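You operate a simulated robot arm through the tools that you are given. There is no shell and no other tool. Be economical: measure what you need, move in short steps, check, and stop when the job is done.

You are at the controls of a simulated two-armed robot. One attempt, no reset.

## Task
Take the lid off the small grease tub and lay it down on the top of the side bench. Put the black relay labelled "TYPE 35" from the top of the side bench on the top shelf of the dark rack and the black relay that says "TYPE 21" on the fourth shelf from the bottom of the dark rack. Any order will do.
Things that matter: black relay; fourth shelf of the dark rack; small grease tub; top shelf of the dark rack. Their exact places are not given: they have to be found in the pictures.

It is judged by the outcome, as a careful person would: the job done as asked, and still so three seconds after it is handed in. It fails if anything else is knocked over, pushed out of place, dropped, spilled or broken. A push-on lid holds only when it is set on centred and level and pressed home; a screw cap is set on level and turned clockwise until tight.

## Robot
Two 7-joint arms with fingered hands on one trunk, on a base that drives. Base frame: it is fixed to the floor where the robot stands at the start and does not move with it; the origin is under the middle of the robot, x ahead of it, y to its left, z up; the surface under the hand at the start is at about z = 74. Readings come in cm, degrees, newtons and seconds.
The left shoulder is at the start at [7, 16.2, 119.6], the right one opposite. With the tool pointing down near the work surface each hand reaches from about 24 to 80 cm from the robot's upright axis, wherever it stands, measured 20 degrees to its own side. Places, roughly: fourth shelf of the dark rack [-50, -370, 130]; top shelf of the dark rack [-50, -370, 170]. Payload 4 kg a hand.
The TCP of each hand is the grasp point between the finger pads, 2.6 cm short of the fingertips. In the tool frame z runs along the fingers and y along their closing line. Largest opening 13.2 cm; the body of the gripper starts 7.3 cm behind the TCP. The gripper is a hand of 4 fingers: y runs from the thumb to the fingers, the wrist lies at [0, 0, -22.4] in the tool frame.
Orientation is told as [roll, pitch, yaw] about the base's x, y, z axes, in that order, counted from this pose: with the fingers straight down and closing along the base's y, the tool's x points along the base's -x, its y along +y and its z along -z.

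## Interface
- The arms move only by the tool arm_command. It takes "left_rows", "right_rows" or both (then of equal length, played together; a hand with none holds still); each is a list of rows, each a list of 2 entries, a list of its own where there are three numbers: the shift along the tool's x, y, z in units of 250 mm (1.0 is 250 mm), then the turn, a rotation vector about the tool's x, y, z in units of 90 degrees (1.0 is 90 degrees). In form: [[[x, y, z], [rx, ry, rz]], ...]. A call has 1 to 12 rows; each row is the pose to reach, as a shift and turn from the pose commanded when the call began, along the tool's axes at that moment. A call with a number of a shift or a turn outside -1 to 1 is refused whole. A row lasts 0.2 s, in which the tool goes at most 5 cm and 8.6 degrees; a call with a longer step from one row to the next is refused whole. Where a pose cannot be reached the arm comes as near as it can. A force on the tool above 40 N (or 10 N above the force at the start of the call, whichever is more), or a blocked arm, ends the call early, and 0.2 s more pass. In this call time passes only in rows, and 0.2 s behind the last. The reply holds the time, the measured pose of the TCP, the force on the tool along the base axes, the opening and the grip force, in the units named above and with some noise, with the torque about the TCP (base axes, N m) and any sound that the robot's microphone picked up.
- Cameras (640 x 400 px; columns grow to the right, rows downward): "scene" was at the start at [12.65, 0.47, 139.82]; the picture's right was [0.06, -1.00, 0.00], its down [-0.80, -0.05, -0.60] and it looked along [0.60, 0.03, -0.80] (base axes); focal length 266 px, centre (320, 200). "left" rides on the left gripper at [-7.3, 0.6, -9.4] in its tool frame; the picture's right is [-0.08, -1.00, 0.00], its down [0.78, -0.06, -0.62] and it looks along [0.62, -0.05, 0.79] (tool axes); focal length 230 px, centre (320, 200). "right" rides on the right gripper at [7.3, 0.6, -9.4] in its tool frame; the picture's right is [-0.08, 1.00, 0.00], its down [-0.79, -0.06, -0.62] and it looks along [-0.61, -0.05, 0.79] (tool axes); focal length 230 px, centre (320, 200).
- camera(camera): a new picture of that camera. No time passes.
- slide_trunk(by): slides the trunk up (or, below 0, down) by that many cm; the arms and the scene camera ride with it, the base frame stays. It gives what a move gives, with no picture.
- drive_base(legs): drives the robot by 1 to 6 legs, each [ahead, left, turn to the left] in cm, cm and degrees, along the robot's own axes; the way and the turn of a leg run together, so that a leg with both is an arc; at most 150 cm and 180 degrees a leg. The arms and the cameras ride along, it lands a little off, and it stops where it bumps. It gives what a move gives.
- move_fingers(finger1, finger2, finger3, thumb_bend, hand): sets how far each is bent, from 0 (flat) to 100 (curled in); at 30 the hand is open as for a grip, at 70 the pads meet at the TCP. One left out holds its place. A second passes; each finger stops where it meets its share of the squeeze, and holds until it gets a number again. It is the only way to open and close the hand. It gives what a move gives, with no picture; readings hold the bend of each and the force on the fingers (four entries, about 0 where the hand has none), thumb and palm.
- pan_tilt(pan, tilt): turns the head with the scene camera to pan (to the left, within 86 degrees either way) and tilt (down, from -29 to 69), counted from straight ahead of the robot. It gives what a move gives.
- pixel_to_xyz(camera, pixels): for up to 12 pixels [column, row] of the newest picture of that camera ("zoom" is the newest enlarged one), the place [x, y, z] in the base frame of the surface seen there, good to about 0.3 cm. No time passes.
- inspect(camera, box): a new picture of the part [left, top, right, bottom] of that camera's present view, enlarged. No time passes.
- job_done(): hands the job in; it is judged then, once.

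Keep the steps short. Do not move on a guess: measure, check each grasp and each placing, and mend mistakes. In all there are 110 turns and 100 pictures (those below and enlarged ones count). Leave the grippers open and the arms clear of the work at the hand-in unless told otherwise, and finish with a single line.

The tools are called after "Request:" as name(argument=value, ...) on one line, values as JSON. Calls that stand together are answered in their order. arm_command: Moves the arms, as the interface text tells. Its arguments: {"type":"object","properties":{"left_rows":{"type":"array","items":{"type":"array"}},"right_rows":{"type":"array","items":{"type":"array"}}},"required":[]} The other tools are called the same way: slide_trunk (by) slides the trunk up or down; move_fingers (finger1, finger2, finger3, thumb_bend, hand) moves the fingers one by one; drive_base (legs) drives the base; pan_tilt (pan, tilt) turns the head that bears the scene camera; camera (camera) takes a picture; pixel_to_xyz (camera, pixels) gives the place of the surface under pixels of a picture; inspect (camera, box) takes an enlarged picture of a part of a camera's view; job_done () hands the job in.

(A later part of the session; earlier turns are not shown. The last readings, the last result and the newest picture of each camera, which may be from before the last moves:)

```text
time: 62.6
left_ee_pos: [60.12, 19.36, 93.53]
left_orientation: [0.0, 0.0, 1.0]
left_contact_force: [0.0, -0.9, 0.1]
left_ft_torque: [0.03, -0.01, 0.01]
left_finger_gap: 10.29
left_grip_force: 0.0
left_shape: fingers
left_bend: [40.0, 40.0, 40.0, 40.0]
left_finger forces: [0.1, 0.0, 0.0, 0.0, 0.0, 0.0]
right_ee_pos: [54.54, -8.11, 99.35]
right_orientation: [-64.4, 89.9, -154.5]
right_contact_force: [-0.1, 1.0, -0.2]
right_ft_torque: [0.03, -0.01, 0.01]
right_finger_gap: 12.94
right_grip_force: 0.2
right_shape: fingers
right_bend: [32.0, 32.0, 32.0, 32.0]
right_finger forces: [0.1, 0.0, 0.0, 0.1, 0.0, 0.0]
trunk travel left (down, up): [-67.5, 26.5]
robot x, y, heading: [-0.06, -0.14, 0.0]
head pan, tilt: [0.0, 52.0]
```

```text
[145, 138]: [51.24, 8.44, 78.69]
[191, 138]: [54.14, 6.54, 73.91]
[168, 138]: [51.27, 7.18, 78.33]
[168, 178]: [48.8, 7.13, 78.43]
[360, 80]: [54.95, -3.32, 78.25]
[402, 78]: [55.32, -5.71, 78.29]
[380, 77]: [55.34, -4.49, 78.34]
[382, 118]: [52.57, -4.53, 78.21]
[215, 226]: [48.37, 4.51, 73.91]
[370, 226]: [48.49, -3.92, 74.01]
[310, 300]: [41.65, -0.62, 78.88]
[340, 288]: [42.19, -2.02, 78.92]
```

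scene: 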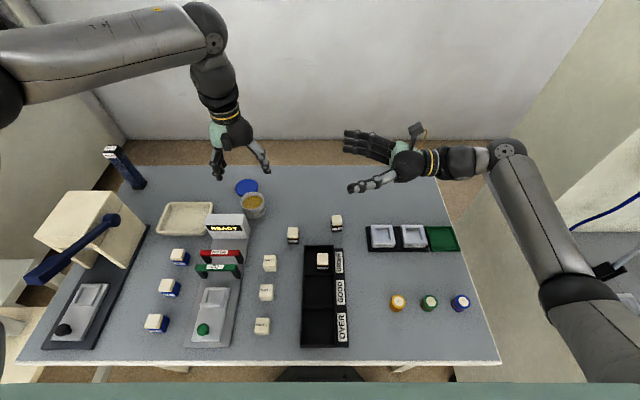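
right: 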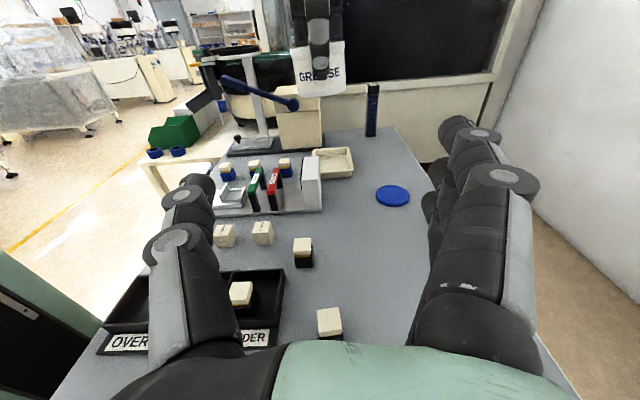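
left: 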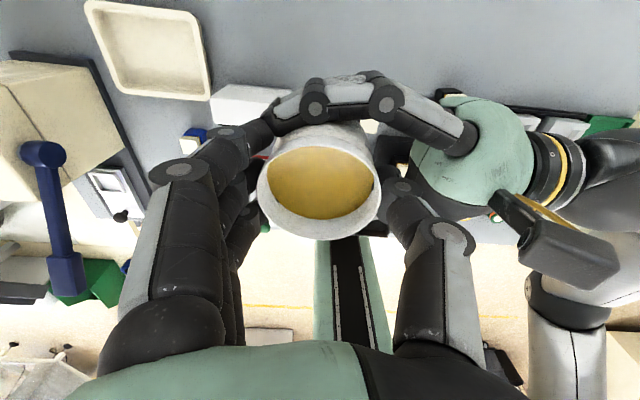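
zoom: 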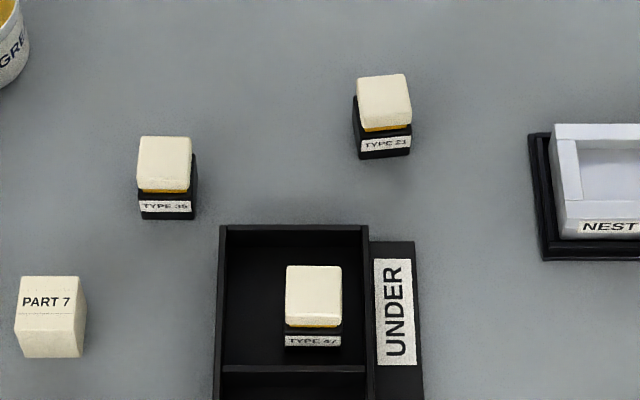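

TYPE 35 at (49.95, 7.15), TYPE 21 at (53.95, −4.55), tops 78.4. First swing the right hand to point forward, then tilt it; also tilt the left hand above TYPE 35.

Request:
arm_command(right_rows=[[[0, 0.01, -0.06], [-0.0909, 0, 0]], [[0, 0.02, -0.12], [-0.1818, 0, 0]], [[0, 0.04, -0.18], [-0.2727, 0, 0]], [[0, 0.06, -0.24], [-0.3636, 0, 0]], [[0, 0.08, -0.3], [-0.4545, 0, 0]], [[0, 0.1, -0.32], [-0.5454, 0, 0]], [[0, 0.1, -0.32], [-0.6363, 0, 0]], [[0, 0.1, -0.32], [-0.7272, 0, 0]], [[0, 0.1, -0.32], [-0.8181, 0, 0]], [[0, 0.1, -0.32], [-0.909, 0, 0]], [[0, 0.1, -0.32], [-1.0, 0, 0]]])

Request:
arm_command(left_rows=[[[0.067, -0.081, -0.013], [0, -0.0833, 0.0017]], [[0.134, -0.162, -0.026], [0, -0.1667, 0.0034]], [[0.2, -0.243, -0.04], [0, -0.25, 0.005]], [[0.268, -0.324, -0.053], [0, -0.3333, 0.007]], [[0.336, -0.405, -0.066], [0, -0.4167, 0.0085]], [[0.404, -0.486, -0.08], [0, -0.5, 0.01]]])

Request:
arm_command(right_rows=[[[0, 0, 0], [0, -0.0833, 0]], [[0, 0, 0], [0, -0.1667, 0]], [[0, 0, 0], [0, -0.25, 0]], [[0, 0, 0], [0, -0.3333, 0]], [[0, 0, 0], [0, -0.4167, 0]], [[0, 0, 0], [0, -0.5, 0]]])

Request:
camera(camera="scene")

Request:
camera(camera="left")

Request:
camera(camera="right")

```text
time: 65.0
left_ee_pos: [60.14, 19.32, 93.46]
left_orientation: [0.0, -0.1, 1.0]
left_contact_force: [0.1, 0.2, 1.1]
left_ft_torque: [-0.02, 0.02, 0.02]
left_finger_gap: 10.31
left_grip_force: 0.1
left_shape: fingers
left_bend: [40.0, 40.0, 40.0, 40.0]
left_finger forces: [0.1, 0.1, 0.0, 0.0, 0.1, 0.0]
right_ee_pos: [57.1, -16.87, 99.4]
right_orientation: [98.4, 87.0, -81.3]
right_contact_force: [-0.3, -0.3, -0.5]
right_ft_torque: [0.01, 0.01, -0.01]
right_finger_gap: 12.95
right_grip_force: 0.0
right_shape: fingers
right_bend: [32.0, 32.0, 32.0, 32.0]
right_finger forces: [0.0, 0.1, 0.0, 0.0, 0.0, 0.1]
trunk travel left (down, up): [-67.5, 26.5]
robot x, y, heading: [-0.12, 0.43, -0.0]
head pan, tilt: [0.0, 52.0]
```

```text
time: 66.4
left_ee_pos: [50.36, 6.59, 95.56]
left_orientation: [0.7, -45.2, -0.5]
left_contact_force: [0.8, -0.1, 0.3]
left_ft_torque: [0.0, -0.02, 0.02]
left_finger_gap: 10.3
left_grip_force: 0.0
left_shape: fingers
left_bend: [40.0, 40.0, 40.0, 40.0]
left_finger forces: [0.1, 0.0, 0.0, 0.0, 0.0, 0.0]
right_ee_pos: [56.97, -16.97, 99.35]
right_orientation: [97.4, 87.3, -82.0]
right_contact_force: [0.9, -1.0, -0.6]
right_ft_torque: [-0.02, -0.03, 0.06]
right_finger_gap: 12.95
right_grip_force: 0.2
right_shape: fingers
right_bend: [32.0, 32.0, 32.0, 32.0]
right_finger forces: [0.1, 0.0, 0.0, 0.0, 0.0, 0.0]
trunk travel left (down, up): [-67.5, 26.5]
robot x, y, heading: [0.0, -0.14, -0.1]
head pan, tilt: [0.0, 52.0]
```

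```text
time: 67.1
left_ee_pos: [50.35, 6.87, 95.38]
left_orientation: [0.4, -45.0, -0.2]
left_contact_force: [-0.9, -0.5, 0.2]
left_ft_torque: [-0.02, -0.01, 0.01]
left_finger_gap: 10.35
left_grip_force: 0.1
left_shape: fingers
left_bend: [40.0, 40.0, 40.0, 40.0]
left_finger forces: [0.0, 0.1, 0.0, 0.0, 0.0, 0.0]
right_ee_pos: [56.41, -18.34, 97.27]
right_orientation: [36.0, 71.6, -143.3]
right_contact_force: [0.0, -0.8, -0.2]
right_ft_torque: [0.03, 0.04, 0.0]
right_finger_gap: 12.93
right_grip_force: 0.1
right_shape: fingers
right_bend: [32.0, 32.0, 32.0, 32.0]
right_finger forces: [0.1, 0.0, 0.0, 0.0, 0.0, 0.0]
trunk travel left (down, up): [-67.5, 26.5]
robot x, y, heading: [-0.03, -0.03, 0.2]
head pan, tilt: [0.0, 52.0]
stopped in row 3 (right hand): the arm was blocked; the commanded pose is now the measured one
```

```text
47 pictures are left
```

scene: 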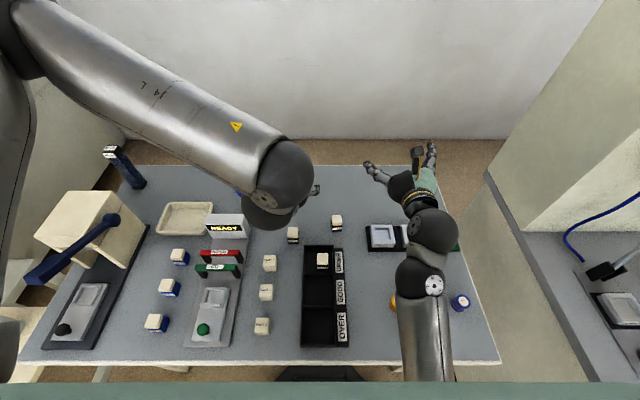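

```text
46 pictures are left
```

left: 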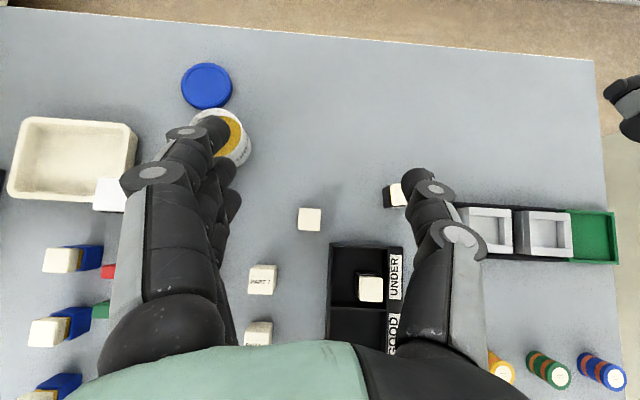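

```text
45 pictures are left
```

right: 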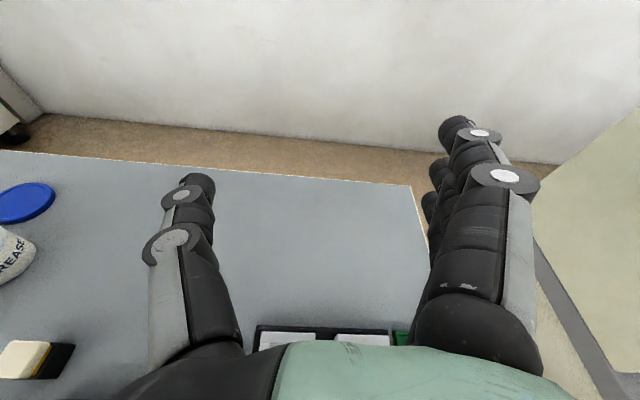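

The right arm hit a joint limit tilted that way. I change the plan: the right hand takes TYPE 35 (for the open top shelf) with a natural 30° tilt, the left takes TYPE 21. Move left aside and unwind the right.

Request:
arm_command(left_rows=[[[0, 0.16, -0.02], [0, 0, 0]], [[0, 0.32, -0.05], [0, 0, 0]], [[0, 0.48, -0.08], [0, 0, 0]], [[0, 0.64, -0.1], [0, 0, 0]], [[0, 0.8, -0.12], [0, 0, 0]]])

Request:
arm_command(right_rows=[[[0.005, -0.029, 0], [0.0863, 0.0169, -0.0232]], [[0.011, -0.057, 0], [0.1725, 0.0338, -0.0464]], [[0.016, -0.086, 0], [0.2588, 0.0507, -0.0695]], [[0.022, -0.114, 0], [0.3451, 0.0676, -0.0927]], [[0.027, -0.143, 0], [0.4314, 0.0845, -0.1159]], [[0.033, -0.171, 0], [0.5176, 0.1015, -0.1391]], [[0.038, -0.2, 0], [0.6039, 0.1184, -0.1623]], [[0.044, -0.228, 0], [0.6902, 0.1353, -0.1855]], [[0.049, -0.257, 0], [0.7765, 0.1522, -0.2086]], [[0.055, -0.285, 0], [0.8627, 0.1691, -0.2318]], [[0.06, -0.314, 0], [0.949, 0.186, -0.255]]])

Request:
arm_command(right_rows=[[[0, 0, 0], [0.0337, -0.0547, -0.0633]], [[0, 0, 0], [0.0673, -0.1093, -0.1265]], [[0, 0, 0], [0.101, -0.164, -0.1898]], [[0, 0, 0], [0.1347, -0.2187, -0.2531]], [[0, 0, 0], [0.1683, -0.2733, -0.3163]], [[0, 0, 0], [0.202, -0.328, -0.3796]], [[0, 0, 0], [0.2357, -0.3827, -0.4429]], [[0, 0, 0], [0.2693, -0.4373, -0.5061]]])

Request:
arm_command(right_rows=[[[0, 0, 0], [0.0337, -0.0547, -0.0633]], [[0, 0, 0], [0.0673, -0.1093, -0.1265]], [[0, 0, 0], [0.101, -0.164, -0.1898]], [[0, 0, 0], [0.1347, -0.2187, -0.2531]], [[0, 0, 0], [0.1683, -0.2733, -0.3163]], [[0, 0, 0], [0.202, -0.328, -0.3796]], [[0, 0, 0], [0.2357, -0.3827, -0.4429]]])

Request:
camera(camera="scene")

```text
time: 68.3
left_ee_pos: [49.18, 27.34, 97.32]
left_orientation: [0.3, -45.0, -0.3]
left_contact_force: [0.8, 0.4, 0.2]
left_ft_torque: [-0.01, 0.04, -0.02]
left_finger_gap: 10.34
left_grip_force: 0.1
left_shape: fingers
left_bend: [40.0, 40.0, 40.0, 40.0]
left_finger forces: [0.1, 0.1, 0.0, 0.0, 0.0, 0.1]
left hand out of reach, approached as far as the arm can: row 4, 5
right_ee_pos: [56.23, -18.22, 97.31]
right_orientation: [36.4, 71.5, -142.9]
right_contact_force: [0.9, 0.3, -0.5]
right_ft_torque: [-0.02, 0.0, -0.02]
right_finger_gap: 12.95
right_grip_force: 0.0
right_shape: fingers
right_bend: [32.0, 32.0, 32.0, 32.0]
right_finger forces: [0.0, 0.0, 0.0, 0.0, 0.1, 0.0]
trunk travel left (down, up): [-67.5, 26.5]
robot x, y, heading: [0.04, -0.07, 0.0]
head pan, tilt: [0.0, 52.0]
```

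```text
time: 70.7
left_ee_pos: [49.29, 27.26, 97.37]
left_orientation: [0.5, -44.9, -0.2]
left_contact_force: [0.2, 0.6, -0.4]
left_ft_torque: [0.0, -0.01, 0.05]
left_finger_gap: 10.3
left_grip_force: 0.1
left_shape: fingers
left_bend: [40.0, 40.0, 40.0, 40.0]
left_finger forces: [0.0, 0.0, 0.1, 0.0, 0.1, 0.1]
right_ee_pos: [56.67, -10.26, 97.22]
right_orientation: [35.5, 71.7, -53.5]
right_contact_force: [-0.3, 0.2, -0.1]
right_ft_torque: [0.02, 0.0, 0.02]
right_finger_gap: 12.97
right_grip_force: 0.1
right_shape: fingers
right_bend: [32.0, 32.0, 32.0, 32.0]
right_finger forces: [0.0, 0.1, 0.0, 0.1, 0.0, 0.0]
trunk travel left (down, up): [-67.5, 26.5]
robot x, y, heading: [-0.09, 0.03, -0.3]
head pan, tilt: [0.0, 52.0]
```

```text
time: 72.5
left_ee_pos: [49.24, 27.39, 97.3]
left_orientation: [0.4, -44.9, -0.2]
left_contact_force: [-0.4, 0.7, 0.0]
left_ft_torque: [0.0, -0.02, -0.01]
left_finger_gap: 10.34
left_grip_force: 0.0
left_shape: fingers
left_bend: [40.0, 40.0, 40.0, 40.0]
left_finger forces: [0.1, 0.1, 0.0, 0.0, 0.0, 0.1]
right_ee_pos: [56.51, -10.28, 97.12]
right_orientation: [27.3, 13.5, -29.9]
right_contact_force: [0.1, 1.0, -1.4]
right_ft_torque: [0.01, 0.03, -0.02]
right_finger_gap: 12.98
right_grip_force: 0.0
right_shape: fingers
right_bend: [32.0, 32.0, 32.0, 32.0]
right_finger forces: [0.1, 0.0, 0.1, 0.0, 0.1, 0.0]
trunk travel left (down, up): [-67.5, 26.5]
robot x, y, heading: [-0.02, 0.15, 0.0]
head pan, tilt: [0.0, 52.0]
```

```text
time: 74.1
left_ee_pos: [49.3, 27.38, 97.35]
left_orientation: [0.4, -44.9, -0.1]
left_contact_force: [-0.1, 1.0, -0.8]
left_ft_torque: [0.0, 0.01, -0.02]
left_finger_gap: 10.35
left_grip_force: 0.0
left_shape: fingers
left_bend: [40.0, 40.0, 40.0, 40.0]
left_finger forces: [0.1, 0.0, 0.0, 0.1, 0.1, 0.1]
right_ee_pos: [56.5, -10.16, 97.25]
right_orientation: [-0.3, -30.0, 0.3]
right_contact_force: [-0.3, 0.4, 0.3]
right_ft_torque: [-0.02, 0.01, -0.02]
right_finger_gap: 12.97
right_grip_force: 0.1
right_shape: fingers
right_bend: [32.0, 32.0, 32.0, 32.0]
right_finger forces: [0.1, 0.0, 0.1, 0.1, 0.0, 0.0]
trunk travel left (down, up): [-67.5, 26.5]
robot x, y, heading: [0.08, 0.28, -0.0]
head pan, tilt: [0.0, 52.0]
```

```text
44 pictures are left
```

scene: 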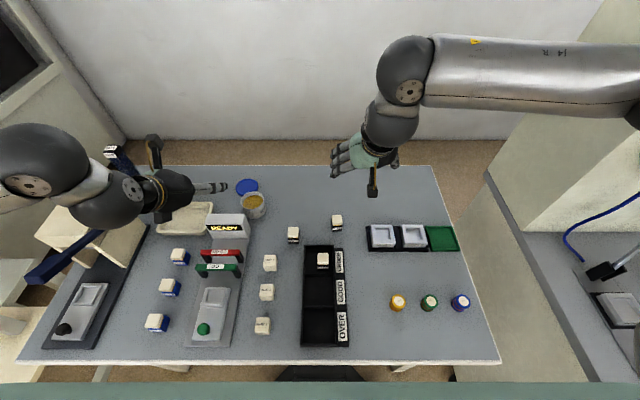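

The right hand is now tilted 30° as wanted. Narrow it and move above TYPE 35 at z 88.

Request:
move_fingers(hand="right", finger1=46, finger2=46, finger3=46, thumb_bend=46)

Request:
arm_command(right_rows=[[[0.08, 0.138, 0.039], [0, 0, 0]], [[0.161, 0.277, 0.078], [0, 0, 0]], [[0.242, 0.415, 0.116], [0, 0, 0]], [[0.322, 0.554, 0.155], [0, 0, 0]], [[0.403, 0.692, 0.194], [0, 0, 0]]])

Request:
camera(camera="right")

Request:
inspect(camera="scene", box=[230, 170, 390, 270])

```text
time: 75.1
left_ee_pos: [49.22, 27.22, 97.34]
left_orientation: [0.4, -44.9, -0.1]
left_contact_force: [-0.4, -0.1, -0.3]
left_ft_torque: [0.01, 0.0, 0.03]
left_finger_gap: 10.34
left_grip_force: 0.0
left_shape: fingers
left_bend: [40.0, 40.0, 40.0, 40.0]
left_finger forces: [0.0, 0.1, 0.1, 0.1, 0.0, 0.0]
right_ee_pos: [56.59, -10.17, 97.21]
right_orientation: [-0.1, -30.1, 0.0]
right_contact_force: [-0.8, 0.0, -0.3]
right_ft_torque: [0.03, -0.01, -0.01]
right_finger_gap: 8.49
right_grip_force: 0.1
right_shape: fingers
right_bend: [46.0, 46.0, 46.0, 46.0]
right_finger forces: [0.1, 0.0, 0.1, 0.0, 0.1, 0.0]
trunk travel left (down, up): [-67.5, 26.5]
robot x, y, heading: [0.12, 0.11, 0.2]
head pan, tilt: [0.0, 52.0]
```

```text
time: 76.3
left_ee_pos: [49.3, 27.31, 97.36]
left_orientation: [0.2, -44.9, -0.2]
left_contact_force: [1.1, -0.1, -0.4]
left_ft_torque: [0.0, -0.01, -0.01]
left_finger_gap: 10.34
left_grip_force: 0.2
left_shape: fingers
left_bend: [40.0, 40.0, 40.0, 40.0]
left_finger forces: [0.0, 0.1, 0.0, 0.1, 0.0, 0.0]
right_ee_pos: [50.44, 6.97, 88.13]
right_orientation: [-0.2, -30.0, 0.0]
right_contact_force: [-0.4, 0.7, 0.2]
right_ft_torque: [0.02, 0.0, 0.01]
right_finger_gap: 8.46
right_grip_force: 0.0
right_shape: fingers
right_bend: [46.0, 46.0, 46.0, 46.0]
right_finger forces: [0.0, 0.1, 0.1, 0.1, 0.0, 0.0]
trunk travel left (down, up): [-67.5, 26.5]
robot x, y, heading: [-0.23, 0.08, 0.1]
head pan, tilt: [0.0, 52.0]
```

```text
43 pictures are left
```

right: 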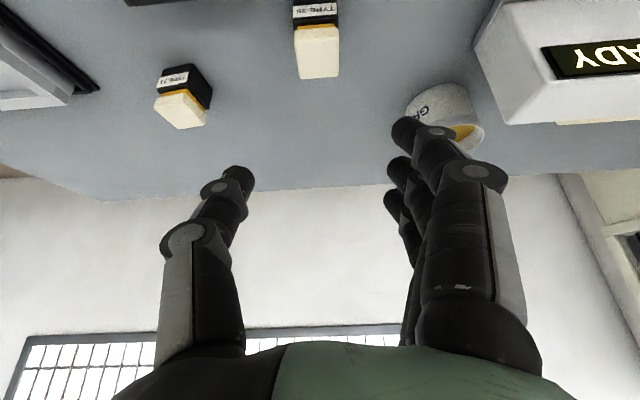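

```text
4.00 times, centred on (310, 220) of scene
```

zoom: 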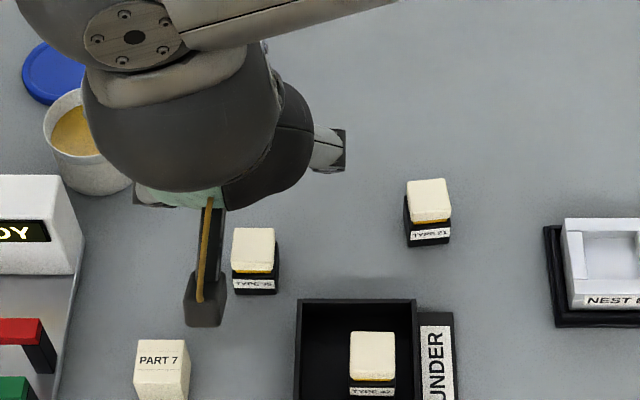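

TYPE 35 lies centred between the fingers. Lower 10.2 cm straight down.

Request:
arm_command(right_rows=[[[0.055, 0.006, 0.085], [0, 0, 0]], [[0.105, 0.006, 0.17], [0, 0, 0]], [[0.155, 0.006, 0.255], [0, 0, 0]], [[0.19, 0.006, 0.315], [0, 0, 0]], [[0.211, 0.006, 0.349], [0, 0, 0]]])

Request:
camera(camera="right")

```text
time: 77.5
left_ee_pos: [48.98, 27.1, 97.63]
left_orientation: [0.6, -45.1, -0.3]
left_contact_force: [0.8, -0.9, 0.7]
left_ft_torque: [-0.03, 0.01, 0.0]
left_finger_gap: 10.32
left_grip_force: 0.1
left_shape: fingers
left_bend: [40.0, 40.0, 40.0, 40.0]
left_finger forces: [0.1, 0.0, 0.0, 0.0, 0.0, 0.1]
right_ee_pos: [50.15, 7.15, 78.11]
right_orientation: [0.1, -30.4, -0.1]
right_contact_force: [0.2, -1.9, 20.2]
right_ft_torque: [0.97, 0.17, 0.06]
right_finger_gap: 8.5
right_grip_force: 10.2
right_shape: fingers
right_bend: [48.0, 46.0, 46.0, 46.0]
right_finger forces: [20.4, 0.1, 0.0, 0.1, 0.0, 0.0]
trunk travel left (down, up): [-67.5, 26.5]
robot x, y, heading: [0.09, -0.38, -0.1]
head pan, tilt: [0.0, 52.0]
```

```text
41 pictures are left
```

right: 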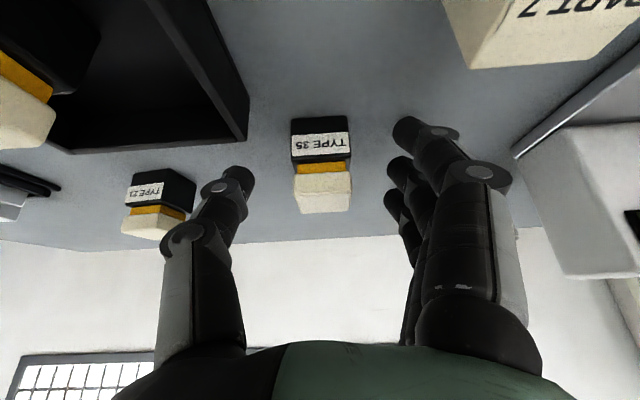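

Finger 1 touches the table; raise 0.5 cm and close on the relay with thumb and middle finger leading.

Request:
arm_command(right_rows=[[[-0.01, 0, -0.017], [0, 0, 0]], [[-0.012, 0, -0.02], [0, 0, 0]]])

Request:
move_fingers(hand="right", finger1=60, finger2=60, finger3=60, thumb_bend=60)

Request:
move_fingers(hand="right", finger1=72, finger2=72, finger3=72, thumb_bend=72)

Request:
camera(camera="right")

```text
time: 78.1
left_ee_pos: [49.28, 27.2, 97.52]
left_orientation: [0.4, -45.0, -0.1]
left_contact_force: [1.0, 0.4, 0.2]
left_ft_torque: [-0.01, 0.0, 0.02]
left_finger_gap: 10.32
left_grip_force: 0.0
left_shape: fingers
left_bend: [40.0, 40.0, 40.0, 40.0]
left_finger forces: [0.0, 0.1, 0.0, 0.0, 0.0, 0.0]
right_ee_pos: [50.0, 7.22, 78.29]
right_orientation: [-0.1, -29.9, 0.1]
right_contact_force: [0.0, 0.5, -0.1]
right_ft_torque: [0.03, 0.02, 0.02]
right_finger_gap: 8.46
right_grip_force: 0.0
right_shape: fingers
right_bend: [46.0, 46.0, 46.0, 46.0]
right_finger forces: [0.0, 0.1, 0.0, 0.0, 0.0, 0.0]
trunk travel left (down, up): [-67.5, 26.5]
robot x, y, heading: [-0.32, 0.15, 0.0]
head pan, tilt: [0.0, 52.0]
```

```text
time: 79.1
left_ee_pos: [49.35, 27.2, 97.29]
left_orientation: [0.4, -44.9, -0.2]
left_contact_force: [0.7, 0.6, -0.1]
left_ft_torque: [-0.01, -0.01, -0.01]
left_finger_gap: 10.36
left_grip_force: 0.1
left_shape: fingers
left_bend: [40.0, 40.0, 40.0, 40.0]
left_finger forces: [0.0, 0.0, 0.1, 0.0, 0.1, 0.1]
right_ee_pos: [50.09, 7.18, 78.27]
right_orientation: [-0.2, -30.0, 0.0]
right_contact_force: [0.5, 0.0, 0.6]
right_ft_torque: [-0.03, 0.02, 0.02]
right_finger_gap: 4.03
right_grip_force: 0.2
right_shape: fingers
right_bend: [60.0, 60.0, 60.0, 60.0]
right_finger forces: [0.1, 0.0, 0.0, 0.0, 0.0, 0.0]
trunk travel left (down, up): [-67.5, 26.5]
robot x, y, heading: [-0.21, -0.19, 0.2]
head pan, tilt: [0.0, 52.0]
```

```text
time: 80.1
left_ee_pos: [49.29, 27.22, 97.34]
left_orientation: [0.4, -44.9, -0.3]
left_contact_force: [0.3, 0.6, -0.2]
left_ft_torque: [-0.03, -0.02, 0.02]
left_finger_gap: 10.31
left_grip_force: 0.0
left_shape: fingers
left_bend: [40.0, 40.0, 40.0, 40.0]
left_finger forces: [0.0, 0.0, 0.0, 0.0, 0.0, 0.1]
right_ee_pos: [50.04, 7.18, 78.28]
right_orientation: [-0.1, -30.0, 0.0]
right_contact_force: [-0.1, 0.5, 0.1]
right_ft_torque: [0.04, 0.0, -0.01]
right_finger_gap: 3.2
right_grip_force: 14.2
right_shape: fingers
right_bend: [64.0, 63.0, 72.0, 66.0]
right_finger forces: [6.8, 7.2, 0.0, 0.1, 13.9, 0.0]
trunk travel left (down, up): [-67.5, 26.5]
robot x, y, heading: [0.21, 0.05, 0.3]
head pan, tilt: [0.0, 52.0]
```

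```text
40 pictures are left
```

right: 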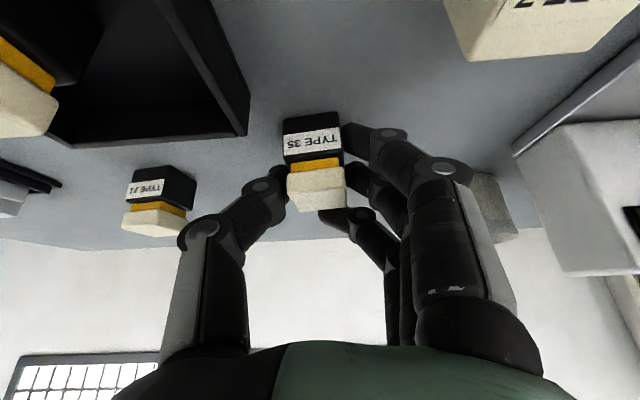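

Gripped at 14 N. Lift straight up 20 cm and check.

Request:
arm_command(right_rows=[[[-0.02, 0, -0.035], [0, 0, 0]], [[-0.06, 0, -0.104], [0, 0, 0]], [[-0.12, 0, -0.208], [0, 0, 0]], [[-0.18, 0, -0.312], [0, 0, 0]], [[-0.24, 0, -0.416], [0, 0, 0]], [[-0.32, 0, -0.554], [0, 0, 0]], [[-0.4, 0, -0.693], [0, 0, 0]]])

Request:
arm_command(right_rows=[[[0, -0.16, 0], [0, 0, 0]], [[0, -0.32, 0], [0, 0, 0]], [[0, -0.48, 0], [0, 0, 0]], [[0, -0.64, 0], [0, 0, 0]], [[0, -0.8, 0], [0, 0, 0]], [[0, -0.96, 0], [0, 0, 0]]])

Request:
camera(camera="right")

Request:
camera(camera="scene")

```text
time: 81.7
left_ee_pos: [49.27, 27.29, 97.43]
left_orientation: [0.4, -45.0, -0.2]
left_contact_force: [0.3, -0.4, -0.2]
left_ft_torque: [-0.01, -0.04, -0.03]
left_finger_gap: 10.34
left_grip_force: 0.1
left_shape: fingers
left_bend: [40.0, 40.0, 40.0, 40.0]
left_finger forces: [0.0, 0.0, 0.0, 0.1, 0.1, 0.0]
right_ee_pos: [49.86, 7.17, 98.27]
right_orientation: [-0.1, -30.0, 0.1]
right_contact_force: [0.1, -0.4, -1.2]
right_ft_torque: [0.0, -0.02, -0.01]
right_finger_gap: 3.2
right_grip_force: 13.7
right_shape: fingers
right_bend: [64.0, 63.0, 72.0, 66.0]
right_finger forces: [6.7, 7.1, 0.0, 0.0, 14.1, 0.0]
trunk travel left (down, up): [-67.5, 26.5]
robot x, y, heading: [-0.16, 0.25, -0.1]
head pan, tilt: [0.0, 52.0]
```

```text
time: 83.1
left_ee_pos: [49.31, 27.14, 97.39]
left_orientation: [0.6, -45.0, -0.3]
left_contact_force: [-0.5, -0.5, 0.1]
left_ft_torque: [0.02, 0.0, 0.04]
left_finger_gap: 10.31
left_grip_force: 0.1
left_shape: fingers
left_bend: [40.0, 40.0, 40.0, 40.0]
left_finger forces: [0.0, 0.0, 0.0, 0.0, 0.1, 0.0]
right_ee_pos: [50.09, -16.96, 98.46]
right_orientation: [0.0, -30.0, 0.0]
right_contact_force: [0.3, -0.2, -0.9]
right_ft_torque: [0.05, -0.01, 0.02]
right_finger_gap: 3.16
right_grip_force: 13.8
right_shape: fingers
right_bend: [64.0, 63.0, 72.0, 66.0]
right_finger forces: [6.5, 7.3, 0.1, 0.1, 13.9, 0.0]
trunk travel left (down, up): [-67.5, 26.5]
robot x, y, heading: [0.11, -0.1, -0.1]
head pan, tilt: [0.0, 52.0]
```

```text
39 pictures are left
```

right: 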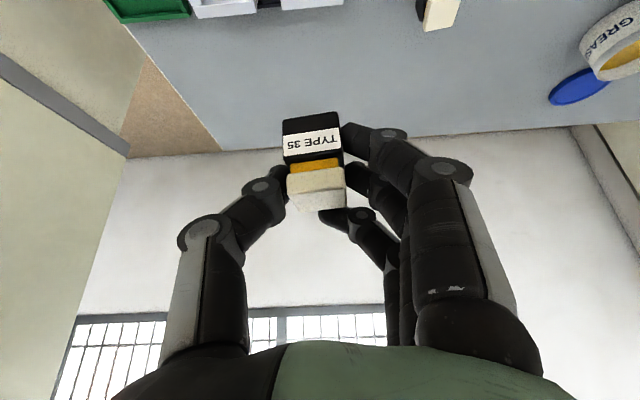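

```text
38 pictures are left
```

scene: 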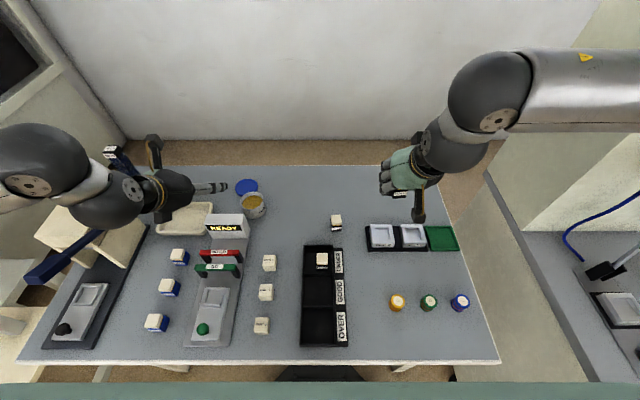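

TYPE 35 is firmly held. Move the right hand further aside and up, and bring the left hand over toward TYPE 21.

Request:
arm_command(right_rows=[[[-0.04, -0.1, -0.07], [0, 0, 0]], [[-0.08, -0.2, -0.14], [0, 0, 0]], [[-0.12, -0.3, -0.21], [0, 0, 0]], [[-0.16, -0.36, -0.28], [0, 0, 0]], [[-0.2, -0.4, -0.346], [0, 0, 0]]])

Request:
move_fingers(hand="left", finger1=46, finger2=46, finger3=46, thumb_bend=46)

Request:
arm_command(left_rows=[[[0, -0.16, 0], [0, 0, 0]], [[0, -0.32, 0], [0, 0, 0]], [[0, -0.48, 0], [0, 0, 0]], [[0, -0.64, 0], [0, 0, 0]], [[0, -0.8, 0], [0, 0, 0]], [[0, -0.96, 0], [0, 0, 0]]])

Request:
arm_command(left_rows=[[[0.025, -0.1, 0.11], [-0.013, 0, -0.013]], [[0.05, -0.2, 0.22], [-0.026, 0, -0.026]], [[0.074, -0.31, 0.33], [-0.039, 0, -0.039]]])

Request:
camera(camera="left")

```text
time: 84.3
left_ee_pos: [49.29, 27.13, 97.41]
left_orientation: [0.4, -45.0, -0.2]
left_contact_force: [0.4, 0.5, -0.3]
left_ft_torque: [0.01, -0.03, 0.03]
left_finger_gap: 10.33
left_grip_force: 0.1
left_shape: fingers
left_bend: [40.0, 40.0, 40.0, 40.0]
left_finger forces: [0.0, 0.1, 0.0, 0.1, 0.0, 0.0]
right_ee_pos: [50.22, -26.92, 108.39]
right_orientation: [-0.2, -30.0, 0.1]
right_contact_force: [-0.3, 0.3, -0.7]
right_ft_torque: [0.01, -0.01, 0.02]
right_finger_gap: 3.16
right_grip_force: 13.7
right_shape: fingers
right_bend: [64.0, 63.0, 72.0, 66.0]
right_finger forces: [6.5, 7.4, 0.0, 0.0, 13.9, 0.0]
trunk travel left (down, up): [-67.5, 26.5]
robot x, y, heading: [-0.21, 0.08, 0.1]
head pan, tilt: [0.0, 52.0]
```

```text
time: 85.3
left_ee_pos: [49.3, 27.28, 97.4]
left_orientation: [0.4, -44.9, -0.2]
left_contact_force: [-0.3, -0.6, -0.4]
left_ft_torque: [-0.03, -0.01, 0.02]
left_finger_gap: 8.45
left_grip_force: 0.1
left_shape: fingers
left_bend: [46.0, 46.0, 46.0, 46.0]
left_finger forces: [0.0, 0.0, 0.0, 0.0, 0.1, 0.0]
right_ee_pos: [50.24, -26.95, 108.41]
right_orientation: [-0.2, -30.0, 0.0]
right_contact_force: [-0.4, 0.0, -1.4]
right_ft_torque: [0.0, -0.02, -0.04]
right_finger_gap: 3.19
right_grip_force: 14.2
right_shape: fingers
right_bend: [64.0, 63.0, 72.0, 66.0]
right_finger forces: [6.5, 7.5, 0.0, 0.0, 13.9, 0.0]
trunk travel left (down, up): [-67.5, 26.5]
robot x, y, heading: [0.08, -0.07, 0.1]
head pan, tilt: [0.0, 52.0]
```

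```text
time: 86.7
left_ee_pos: [49.03, 2.62, 97.13]
left_orientation: [0.6, -45.0, -0.3]
left_contact_force: [0.1, 0.1, 0.4]
left_ft_torque: [0.02, 0.02, 0.02]
left_finger_gap: 8.44
left_grip_force: 0.1
left_shape: fingers
left_bend: [46.0, 46.0, 46.0, 46.0]
left_finger forces: [0.0, 0.0, 0.1, 0.0, 0.0, 0.1]
left hand out of reach, approached as far as the arm can: row 1
right_ee_pos: [50.2, -26.98, 108.36]
right_orientation: [0.1, -30.1, -0.1]
right_contact_force: [-0.1, -0.2, -0.9]
right_ft_torque: [0.06, 0.04, 0.02]
right_finger_gap: 3.16
right_grip_force: 14.5
right_shape: fingers
right_bend: [64.0, 63.0, 72.0, 66.0]
right_finger forces: [6.5, 7.4, 0.0, 0.0, 13.8, 0.0]
trunk travel left (down, up): [-67.5, 26.5]
robot x, y, heading: [0.21, 0.37, -0.0]
head pan, tilt: [0.0, 52.0]
```

```text
time: 87.5
left_ee_pos: [53.73, -4.85, 90.11]
left_orientation: [0.6, -45.0, 4.7]
left_contact_force: [-0.6, -0.1, -0.4]
left_ft_torque: [-0.01, -0.01, 0.0]
left_finger_gap: 8.46
left_grip_force: 0.0
left_shape: fingers
left_bend: [46.0, 46.0, 46.0, 46.0]
left_finger forces: [0.0, 0.0, 0.0, 0.0, 0.0, 0.0]
right_ee_pos: [50.24, -26.93, 108.34]
right_orientation: [0.0, -29.9, 0.0]
right_contact_force: [0.1, -0.7, 0.0]
right_ft_torque: [0.0, -0.05, 0.02]
right_finger_gap: 3.15
right_grip_force: 14.3
right_shape: fingers
right_bend: [64.0, 63.0, 72.0, 66.0]
right_finger forces: [6.4, 7.4, 0.1, 0.0, 13.9, 0.0]
trunk travel left (down, up): [-67.5, 26.5]
robot x, y, heading: [0.05, -0.14, -0.1]
head pan, tilt: [0.0, 52.0]
```

```text
37 pictures are left
```

left: 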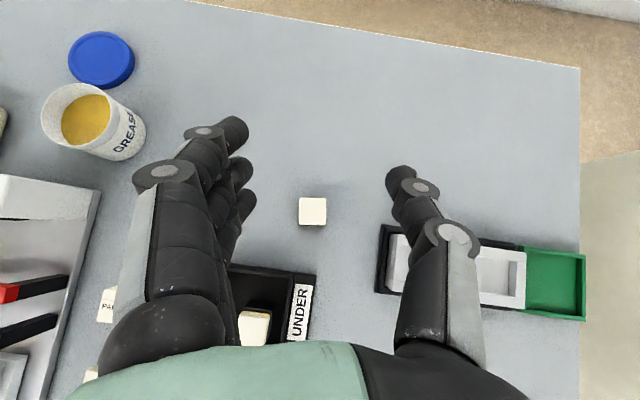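

The relay is square to the hand. Measure it and the nest's nearest corner.

Request:
pixel_to_xyz(camera="left", pixels=[[302, 212], [325, 212], [313, 200], [313, 222], [383, 227], [378, 290], [302, 275], [292, 340]])

```text
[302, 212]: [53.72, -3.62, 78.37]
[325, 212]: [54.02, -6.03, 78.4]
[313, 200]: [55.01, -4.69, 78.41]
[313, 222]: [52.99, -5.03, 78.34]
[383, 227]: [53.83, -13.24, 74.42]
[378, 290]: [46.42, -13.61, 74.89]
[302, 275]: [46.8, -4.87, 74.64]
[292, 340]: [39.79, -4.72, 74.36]
```

Relay centre (54.0, −4.75); nest is clear at y −13. Lower to z 78.3.

Request:
arm_command(left_rows=[[[0.09, 0.004, 0.1], [0, 0, 0]], [[0.18, 0.004, 0.195], [0, 0, 0]], [[0.26, 0.004, 0.28], [0, 0, 0]], [[0.3, 0.004, 0.32], [0, 0, 0]], [[0.326, 0.004, 0.346], [0, 0, 0]]])

Request:
camera(camera="left")

```text
time: 88.7
left_ee_pos: [53.98, -4.55, 78.24]
left_orientation: [0.4, -45.1, 4.8]
left_contact_force: [0.0, 0.3, -0.5]
left_ft_torque: [-0.01, 0.0, 0.03]
left_finger_gap: 8.43
left_grip_force: 0.1
left_shape: fingers
left_bend: [46.0, 46.0, 46.0, 46.0]
left_finger forces: [0.1, 0.1, 0.0, 0.0, 0.1, 0.0]
right_ee_pos: [50.27, -26.93, 108.48]
right_orientation: [0.0, -30.0, 0.0]
right_contact_force: [0.7, 0.9, -0.2]
right_ft_torque: [-0.01, -0.03, -0.02]
right_finger_gap: 3.17
right_grip_force: 13.9
right_shape: fingers
right_bend: [64.0, 63.0, 72.0, 66.0]
right_finger forces: [6.5, 7.6, 0.0, 0.0, 13.9, 0.0]
trunk travel left (down, up): [-67.5, 26.5]
robot x, y, heading: [0.19, 0.15, 0.1]
head pan, tilt: [0.0, 52.0]
```

```text
36 pictures are left
```

left: 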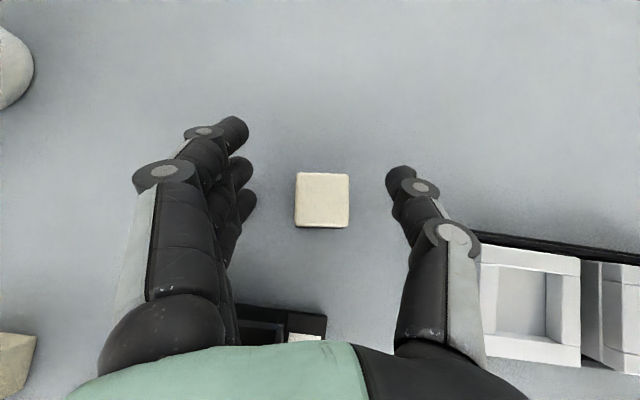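

TCP projects onto the cap top; I shift back 0.8 cm and down 0.3 cm for a fuller hold, then close.

Request:
arm_command(left_rows=[[[0.031, -0.006, -0.014], [0, 0, 0]]])

Request:
move_fingers(hand="left", finger1=60, finger2=60, finger3=60, thumb_bend=60)

Request:
move_fingers(hand="left", finger1=72, finger2=72, finger3=72, thumb_bend=72)

Request:
camera(camera="left")

```text
time: 89.1
left_ee_pos: [53.13, -4.74, 78.18]
left_orientation: [0.6, -45.3, 4.6]
left_contact_force: [2.2, -0.3, 11.8]
left_ft_torque: [0.62, -0.09, -0.15]
left_finger_gap: 8.45
left_grip_force: 5.7
left_shape: fingers
left_bend: [46.0, 46.0, 45.0, 46.0]
left_finger forces: [0.0, 0.0, 11.6, 0.1, 0.0, 0.0]
right_ee_pos: [50.09, -26.93, 108.42]
right_orientation: [0.1, -30.1, 0.0]
right_contact_force: [0.4, 0.0, -0.8]
right_ft_torque: [-0.02, 0.03, -0.01]
right_finger_gap: 3.17
right_grip_force: 14.0
right_shape: fingers
right_bend: [64.0, 63.0, 72.0, 66.0]
right_finger forces: [6.5, 7.4, 0.0, 0.0, 13.9, 0.0]
trunk travel left (down, up): [-67.5, 26.5]
robot x, y, heading: [-0.21, 0.48, 0.0]
head pan, tilt: [0.0, 52.0]
```

```text
time: 90.1
left_ee_pos: [53.21, -4.78, 78.19]
left_orientation: [0.5, -45.2, 4.7]
left_contact_force: [6.3, 5.9, 22.2]
left_ft_torque: [1.4, -0.26, -0.32]
left_finger_gap: 3.98
left_grip_force: 11.3
left_shape: fingers
left_bend: [60.0, 60.0, 49.0, 60.0]
left_finger forces: [0.0, 0.0, 22.4, 0.1, 0.0, 0.1]
right_ee_pos: [50.06, -26.91, 108.38]
right_orientation: [-0.1, -30.1, 0.0]
right_contact_force: [-0.5, 0.2, -0.6]
right_ft_torque: [0.01, -0.01, -0.02]
right_finger_gap: 3.14
right_grip_force: 14.7
right_shape: fingers
right_bend: [64.0, 63.0, 72.0, 66.0]
right_finger forces: [6.5, 7.4, 0.1, 0.0, 13.9, 0.1]
trunk travel left (down, up): [-67.5, 26.5]
robot x, y, heading: [-0.23, -0.11, -0.0]
head pan, tilt: [0.0, 52.0]
```

```text
time: 91.1
left_ee_pos: [53.19, -4.66, 78.04]
left_orientation: [0.5, -45.2, 4.7]
left_contact_force: [7.4, 5.3, 26.4]
left_ft_torque: [1.53, -0.27, -0.41]
left_finger_gap: 2.18
left_grip_force: 24.2
left_shape: fingers
left_bend: [71.0, 62.0, 49.0, 66.0]
left_finger forces: [3.1, 8.7, 24.9, 0.1, 11.2, 0.0]
right_ee_pos: [50.0, -26.84, 108.44]
right_orientation: [-0.1, -30.1, 0.1]
right_contact_force: [-1.1, -0.2, -0.4]
right_ft_torque: [-0.01, 0.01, 0.0]
right_finger_gap: 3.15
right_grip_force: 13.9
right_shape: fingers
right_bend: [64.0, 63.0, 72.0, 66.0]
right_finger forces: [6.5, 7.5, 0.1, 0.0, 13.9, 0.0]
trunk travel left (down, up): [-67.5, 26.5]
robot x, y, heading: [-0.08, -0.05, -0.1]
head pan, tilt: [0.0, 52.0]
```

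```text
35 pictures are left
```

left: 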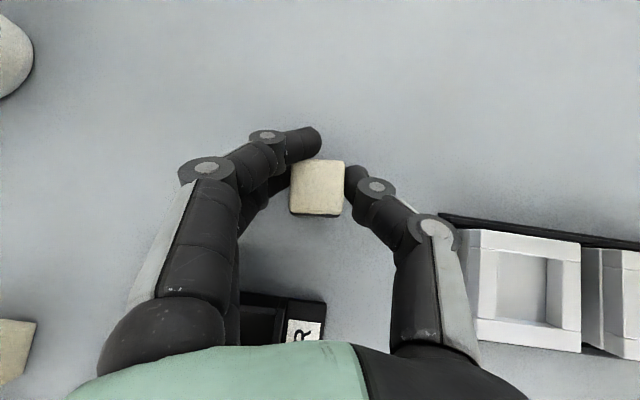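

The lowest finger 3 presses the table. I ease it, lift a little, then close it on the relay.

Request:
move_fingers(hand="left", finger3=48)

Request:
arm_command(left_rows=[[[-0.01, 0, -0.01], [0, 0, 0]], [[-0.03, 0, -0.03], [0, 0, 0]], [[-0.06, 0, -0.06], [0, 0, 0]], [[-0.1, 0, -0.1], [0, 0, 0]]])

Request:
move_fingers(hand="left", finger3=70)

Request:
camera(camera="left")

Request:
inspect(camera="scene", box=[230, 150, 422, 270])

```text
time: 92.1
left_ee_pos: [52.97, -4.83, 78.1]
left_orientation: [0.4, -45.1, 4.8]
left_contact_force: [4.1, -0.4, 26.2]
left_ft_torque: [1.19, -0.04, -0.16]
left_finger_gap: 2.16
left_grip_force: 22.8
left_shape: fingers
left_bend: [71.0, 62.0, 48.0, 67.0]
left_finger forces: [3.7, 8.8, 21.7, 0.0, 11.2, 0.0]
right_ee_pos: [49.95, -26.89, 108.44]
right_orientation: [-0.1, -30.0, 0.0]
right_contact_force: [0.6, -0.7, 0.6]
right_ft_torque: [0.01, 0.03, 0.02]
right_finger_gap: 3.14
right_grip_force: 14.2
right_shape: fingers
right_bend: [64.0, 63.0, 72.0, 66.0]
right_finger forces: [6.4, 7.5, 0.1, 0.0, 13.9, 0.0]
trunk travel left (down, up): [-67.5, 26.5]
robot x, y, heading: [0.26, -0.21, 0.1]
head pan, tilt: [0.0, 52.0]
```

```text
time: 93.1
left_ee_pos: [53.24, -4.85, 81.49]
left_orientation: [0.5, -44.9, 4.6]
left_contact_force: [0.4, 0.8, -0.6]
left_ft_torque: [0.0, 0.03, -0.02]
left_finger_gap: 1.93
left_grip_force: 9.5
left_shape: fingers
left_bend: [72.0, 61.0, 48.0, 67.0]
left_finger forces: [1.1, 9.0, 0.1, 0.0, 9.5, 0.0]
right_ee_pos: [50.19, -26.85, 108.35]
right_orientation: [-0.1, -30.0, 0.0]
right_contact_force: [0.1, 0.8, -0.4]
right_ft_torque: [-0.03, 0.02, 0.01]
right_finger_gap: 3.15
right_grip_force: 13.8
right_shape: fingers
right_bend: [64.0, 63.0, 72.0, 66.0]
right_finger forces: [6.5, 7.4, 0.0, 0.0, 13.9, 0.0]
trunk travel left (down, up): [-67.5, 26.5]
robot x, y, heading: [-0.11, -0.04, -0.2]
head pan, tilt: [0.0, 52.0]
```

```text
time: 94.1
left_ee_pos: [53.32, -4.81, 81.47]
left_orientation: [0.5, -45.0, 4.7]
left_contact_force: [0.1, 0.6, -0.6]
left_ft_torque: [-0.01, -0.02, 0.03]
left_finger_gap: 1.93
left_grip_force: 13.6
left_shape: fingers
left_bend: [72.0, 62.0, 62.0, 67.0]
left_finger forces: [0.9, 6.9, 5.9, 0.0, 13.4, 0.1]
right_ee_pos: [50.24, -26.89, 108.46]
right_orientation: [0.0, -29.9, -0.1]
right_contact_force: [0.5, -0.7, -1.3]
right_ft_torque: [-0.01, 0.03, 0.0]
right_finger_gap: 3.13
right_grip_force: 14.1
right_shape: fingers
right_bend: [64.0, 63.0, 72.0, 66.0]
right_finger forces: [6.4, 7.5, 0.0, 0.0, 13.9, 0.0]
trunk travel left (down, up): [-67.5, 26.5]
robot x, y, heading: [0.23, 0.25, -0.2]
head pan, tilt: [0.0, 52.0]
```

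```text
34 pictures are left
```

left: 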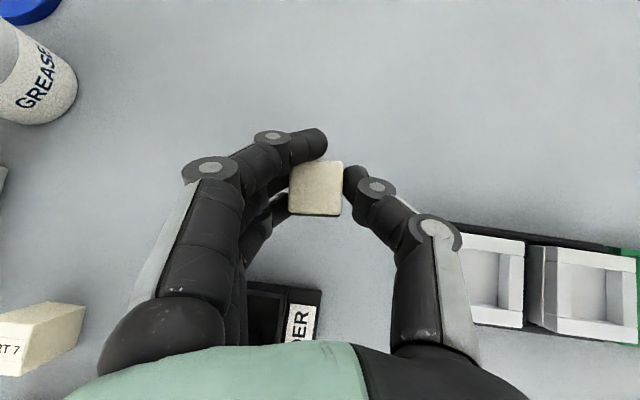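

```text
3.33 times, centred on (326, 210) of scene
```

zoom: 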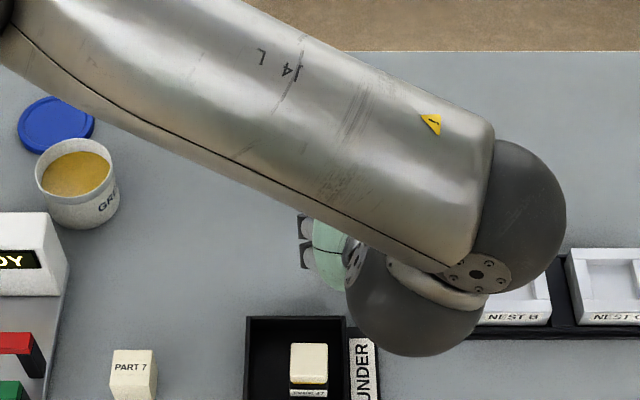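

TYPE 21 is held level at 13.6 N. Raise it and bring it back to the left side.

Request:
arm_command(left_rows=[[[-0.08, 0, -0.08], [0, 0, 0]], [[-0.19, 0.03, -0.19], [0, 0, 0]], [[-0.3, 0.1, -0.3], [0, 0, 0]], [[-0.4, 0.2, -0.4], [0, 0, 0]], [[-0.48, 0.32, -0.48], [0, 0, 0]], [[-0.52, 0.46, -0.52], [0, 0, 0]], [[-0.52, 0.6, -0.54], [0, 0, 0]], [[-0.5, 0.74, -0.56], [0, 0, 0]]])

Request:
camera(camera="scene")

Request:
drive_base(legs=[[-75, 0, 0]])

Request:
pan_tilt(pan=-80, tilt=25)

Request:
camera(camera="scene")

```text
time: 95.9
left_ee_pos: [50.52, 13.45, 100.48]
left_orientation: [0.2, -45.1, 4.8]
left_contact_force: [-0.3, -0.4, -0.1]
left_ft_torque: [-0.01, 0.03, -0.02]
left_finger_gap: 1.92
left_grip_force: 13.5
left_shape: fingers
left_bend: [72.0, 62.0, 62.0, 67.0]
left_finger forces: [0.6, 6.8, 5.9, 0.0, 13.3, 0.0]
right_ee_pos: [50.22, -26.65, 108.5]
right_orientation: [-0.2, -29.9, 0.0]
right_contact_force: [0.7, -0.1, -0.8]
right_ft_torque: [0.01, -0.01, 0.03]
right_finger_gap: 3.16
right_grip_force: 13.7
right_shape: fingers
right_bend: [64.0, 63.0, 72.0, 66.0]
right_finger forces: [6.5, 7.4, 0.0, 0.0, 13.9, 0.0]
trunk travel left (down, up): [-67.5, 26.5]
robot x, y, heading: [0.09, -0.38, 0.0]
head pan, tilt: [0.0, 52.0]
```

```text
32 pictures are left
```

scene: 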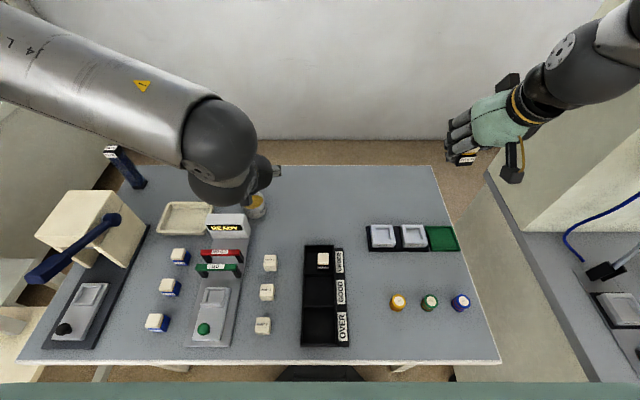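

```text
time: 99.9
left_ee_pos: [-24.38, 13.14, 100.4]
left_orientation: [0.5, -44.9, 4.4]
left_contact_force: [-0.2, 0.3, -0.7]
left_ft_torque: [-0.03, -0.03, 0.01]
left_finger_gap: 1.98
left_grip_force: 13.3
left_shape: fingers
left_bend: [72.0, 62.0, 62.0, 67.0]
left_finger forces: [0.6, 6.9, 5.9, 0.0, 13.4, 0.1]
right_ee_pos: [-25.24, -26.92, 108.38]
right_orientation: [-0.1, -30.0, -0.1]
right_contact_force: [0.4, 0.7, -0.4]
right_ft_torque: [0.01, 0.02, 0.0]
right_finger_gap: 3.14
right_grip_force: 14.0
right_shape: fingers
right_bend: [64.0, 63.0, 72.0, 66.0]
right_finger forces: [6.5, 7.5, 0.1, 0.1, 13.9, 0.1]
trunk travel left (down, up): [-67.5, 26.5]
robot x, y, heading: [-75.47, 0.08, -0.2]
head pan, tilt: [0.0, 52.0]
```

```text
time: 101.5
left_ee_pos: [-24.55, 13.34, 100.41]
left_orientation: [0.5, -45.1, 4.5]
left_contact_force: [-0.1, -0.1, 0.0]
left_ft_torque: [0.04, -0.02, 0.01]
left_finger_gap: 1.94
left_grip_force: 12.8
left_shape: fingers
left_bend: [72.0, 62.0, 62.0, 67.0]
left_finger forces: [0.7, 6.8, 5.9, 0.0, 13.2, 0.0]
right_ee_pos: [-25.13, -26.91, 108.37]
right_orientation: [-0.1, -29.9, -0.2]
right_contact_force: [0.1, 0.4, -0.4]
right_ft_torque: [0.02, 0.0, 0.01]
right_finger_gap: 3.15
right_grip_force: 14.0
right_shape: fingers
right_bend: [64.0, 63.0, 72.0, 66.0]
right_finger forces: [6.5, 7.5, 0.0, 0.0, 13.9, 0.0]
trunk travel left (down, up): [-67.5, 26.5]
robot x, y, heading: [-75.33, 0.3, -0.3]
head pan, tilt: [-80.0, 25.0]
```

```text
31 pictures are left
```

scene: 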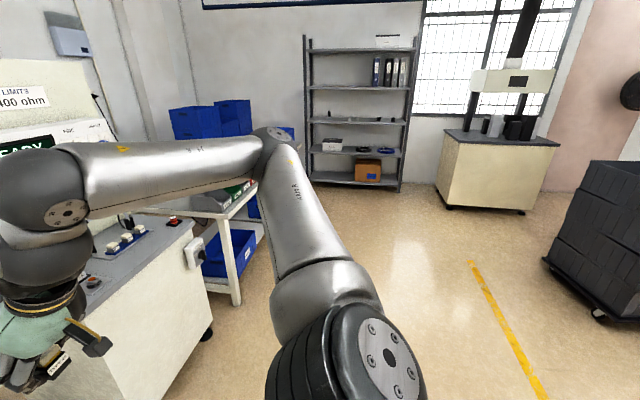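

Backing went well. I check clearances of the bench edges and rack before turning.

Request:
pixel_to_xyz(camera="scene", pixels=[[205, 262], [236, 290], [258, 235], [310, 180], [400, 188], [465, 210], [550, 250], [385, 47]])

Request:
inspect(camera="scene", box=[290, 20, 430, 110])

Request:
pixel_to_xyz(camera="zoom", pixels=[[100, 126], [250, 124], [360, 124], [395, 80], [480, 122], [120, 294], [250, 294], [375, 290], [385, 200], [510, 290]])

```text
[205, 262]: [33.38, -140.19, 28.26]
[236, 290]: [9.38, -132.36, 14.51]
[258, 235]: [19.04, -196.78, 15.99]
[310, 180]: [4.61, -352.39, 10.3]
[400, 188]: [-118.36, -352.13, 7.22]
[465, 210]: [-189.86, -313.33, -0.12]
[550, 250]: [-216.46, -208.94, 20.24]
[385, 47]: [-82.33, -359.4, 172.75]
```

```text
4.44 times, centred on (360, 65) of scene
```

zoom: 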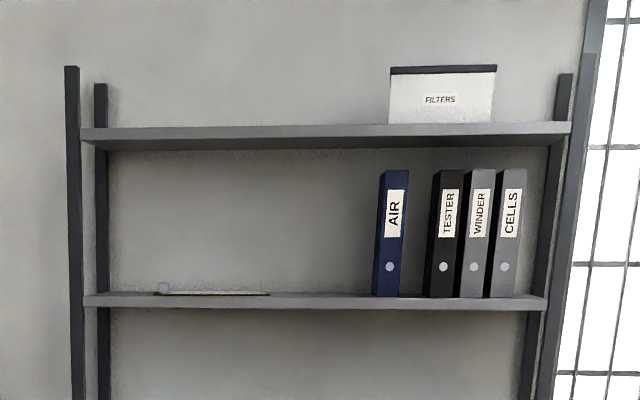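

```text
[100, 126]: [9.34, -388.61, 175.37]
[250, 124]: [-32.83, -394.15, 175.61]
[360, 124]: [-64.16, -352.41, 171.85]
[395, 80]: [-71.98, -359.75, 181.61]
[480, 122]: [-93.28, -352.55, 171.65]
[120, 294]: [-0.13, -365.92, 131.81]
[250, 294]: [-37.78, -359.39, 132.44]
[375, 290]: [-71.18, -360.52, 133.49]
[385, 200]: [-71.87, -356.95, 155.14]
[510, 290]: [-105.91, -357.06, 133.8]
```

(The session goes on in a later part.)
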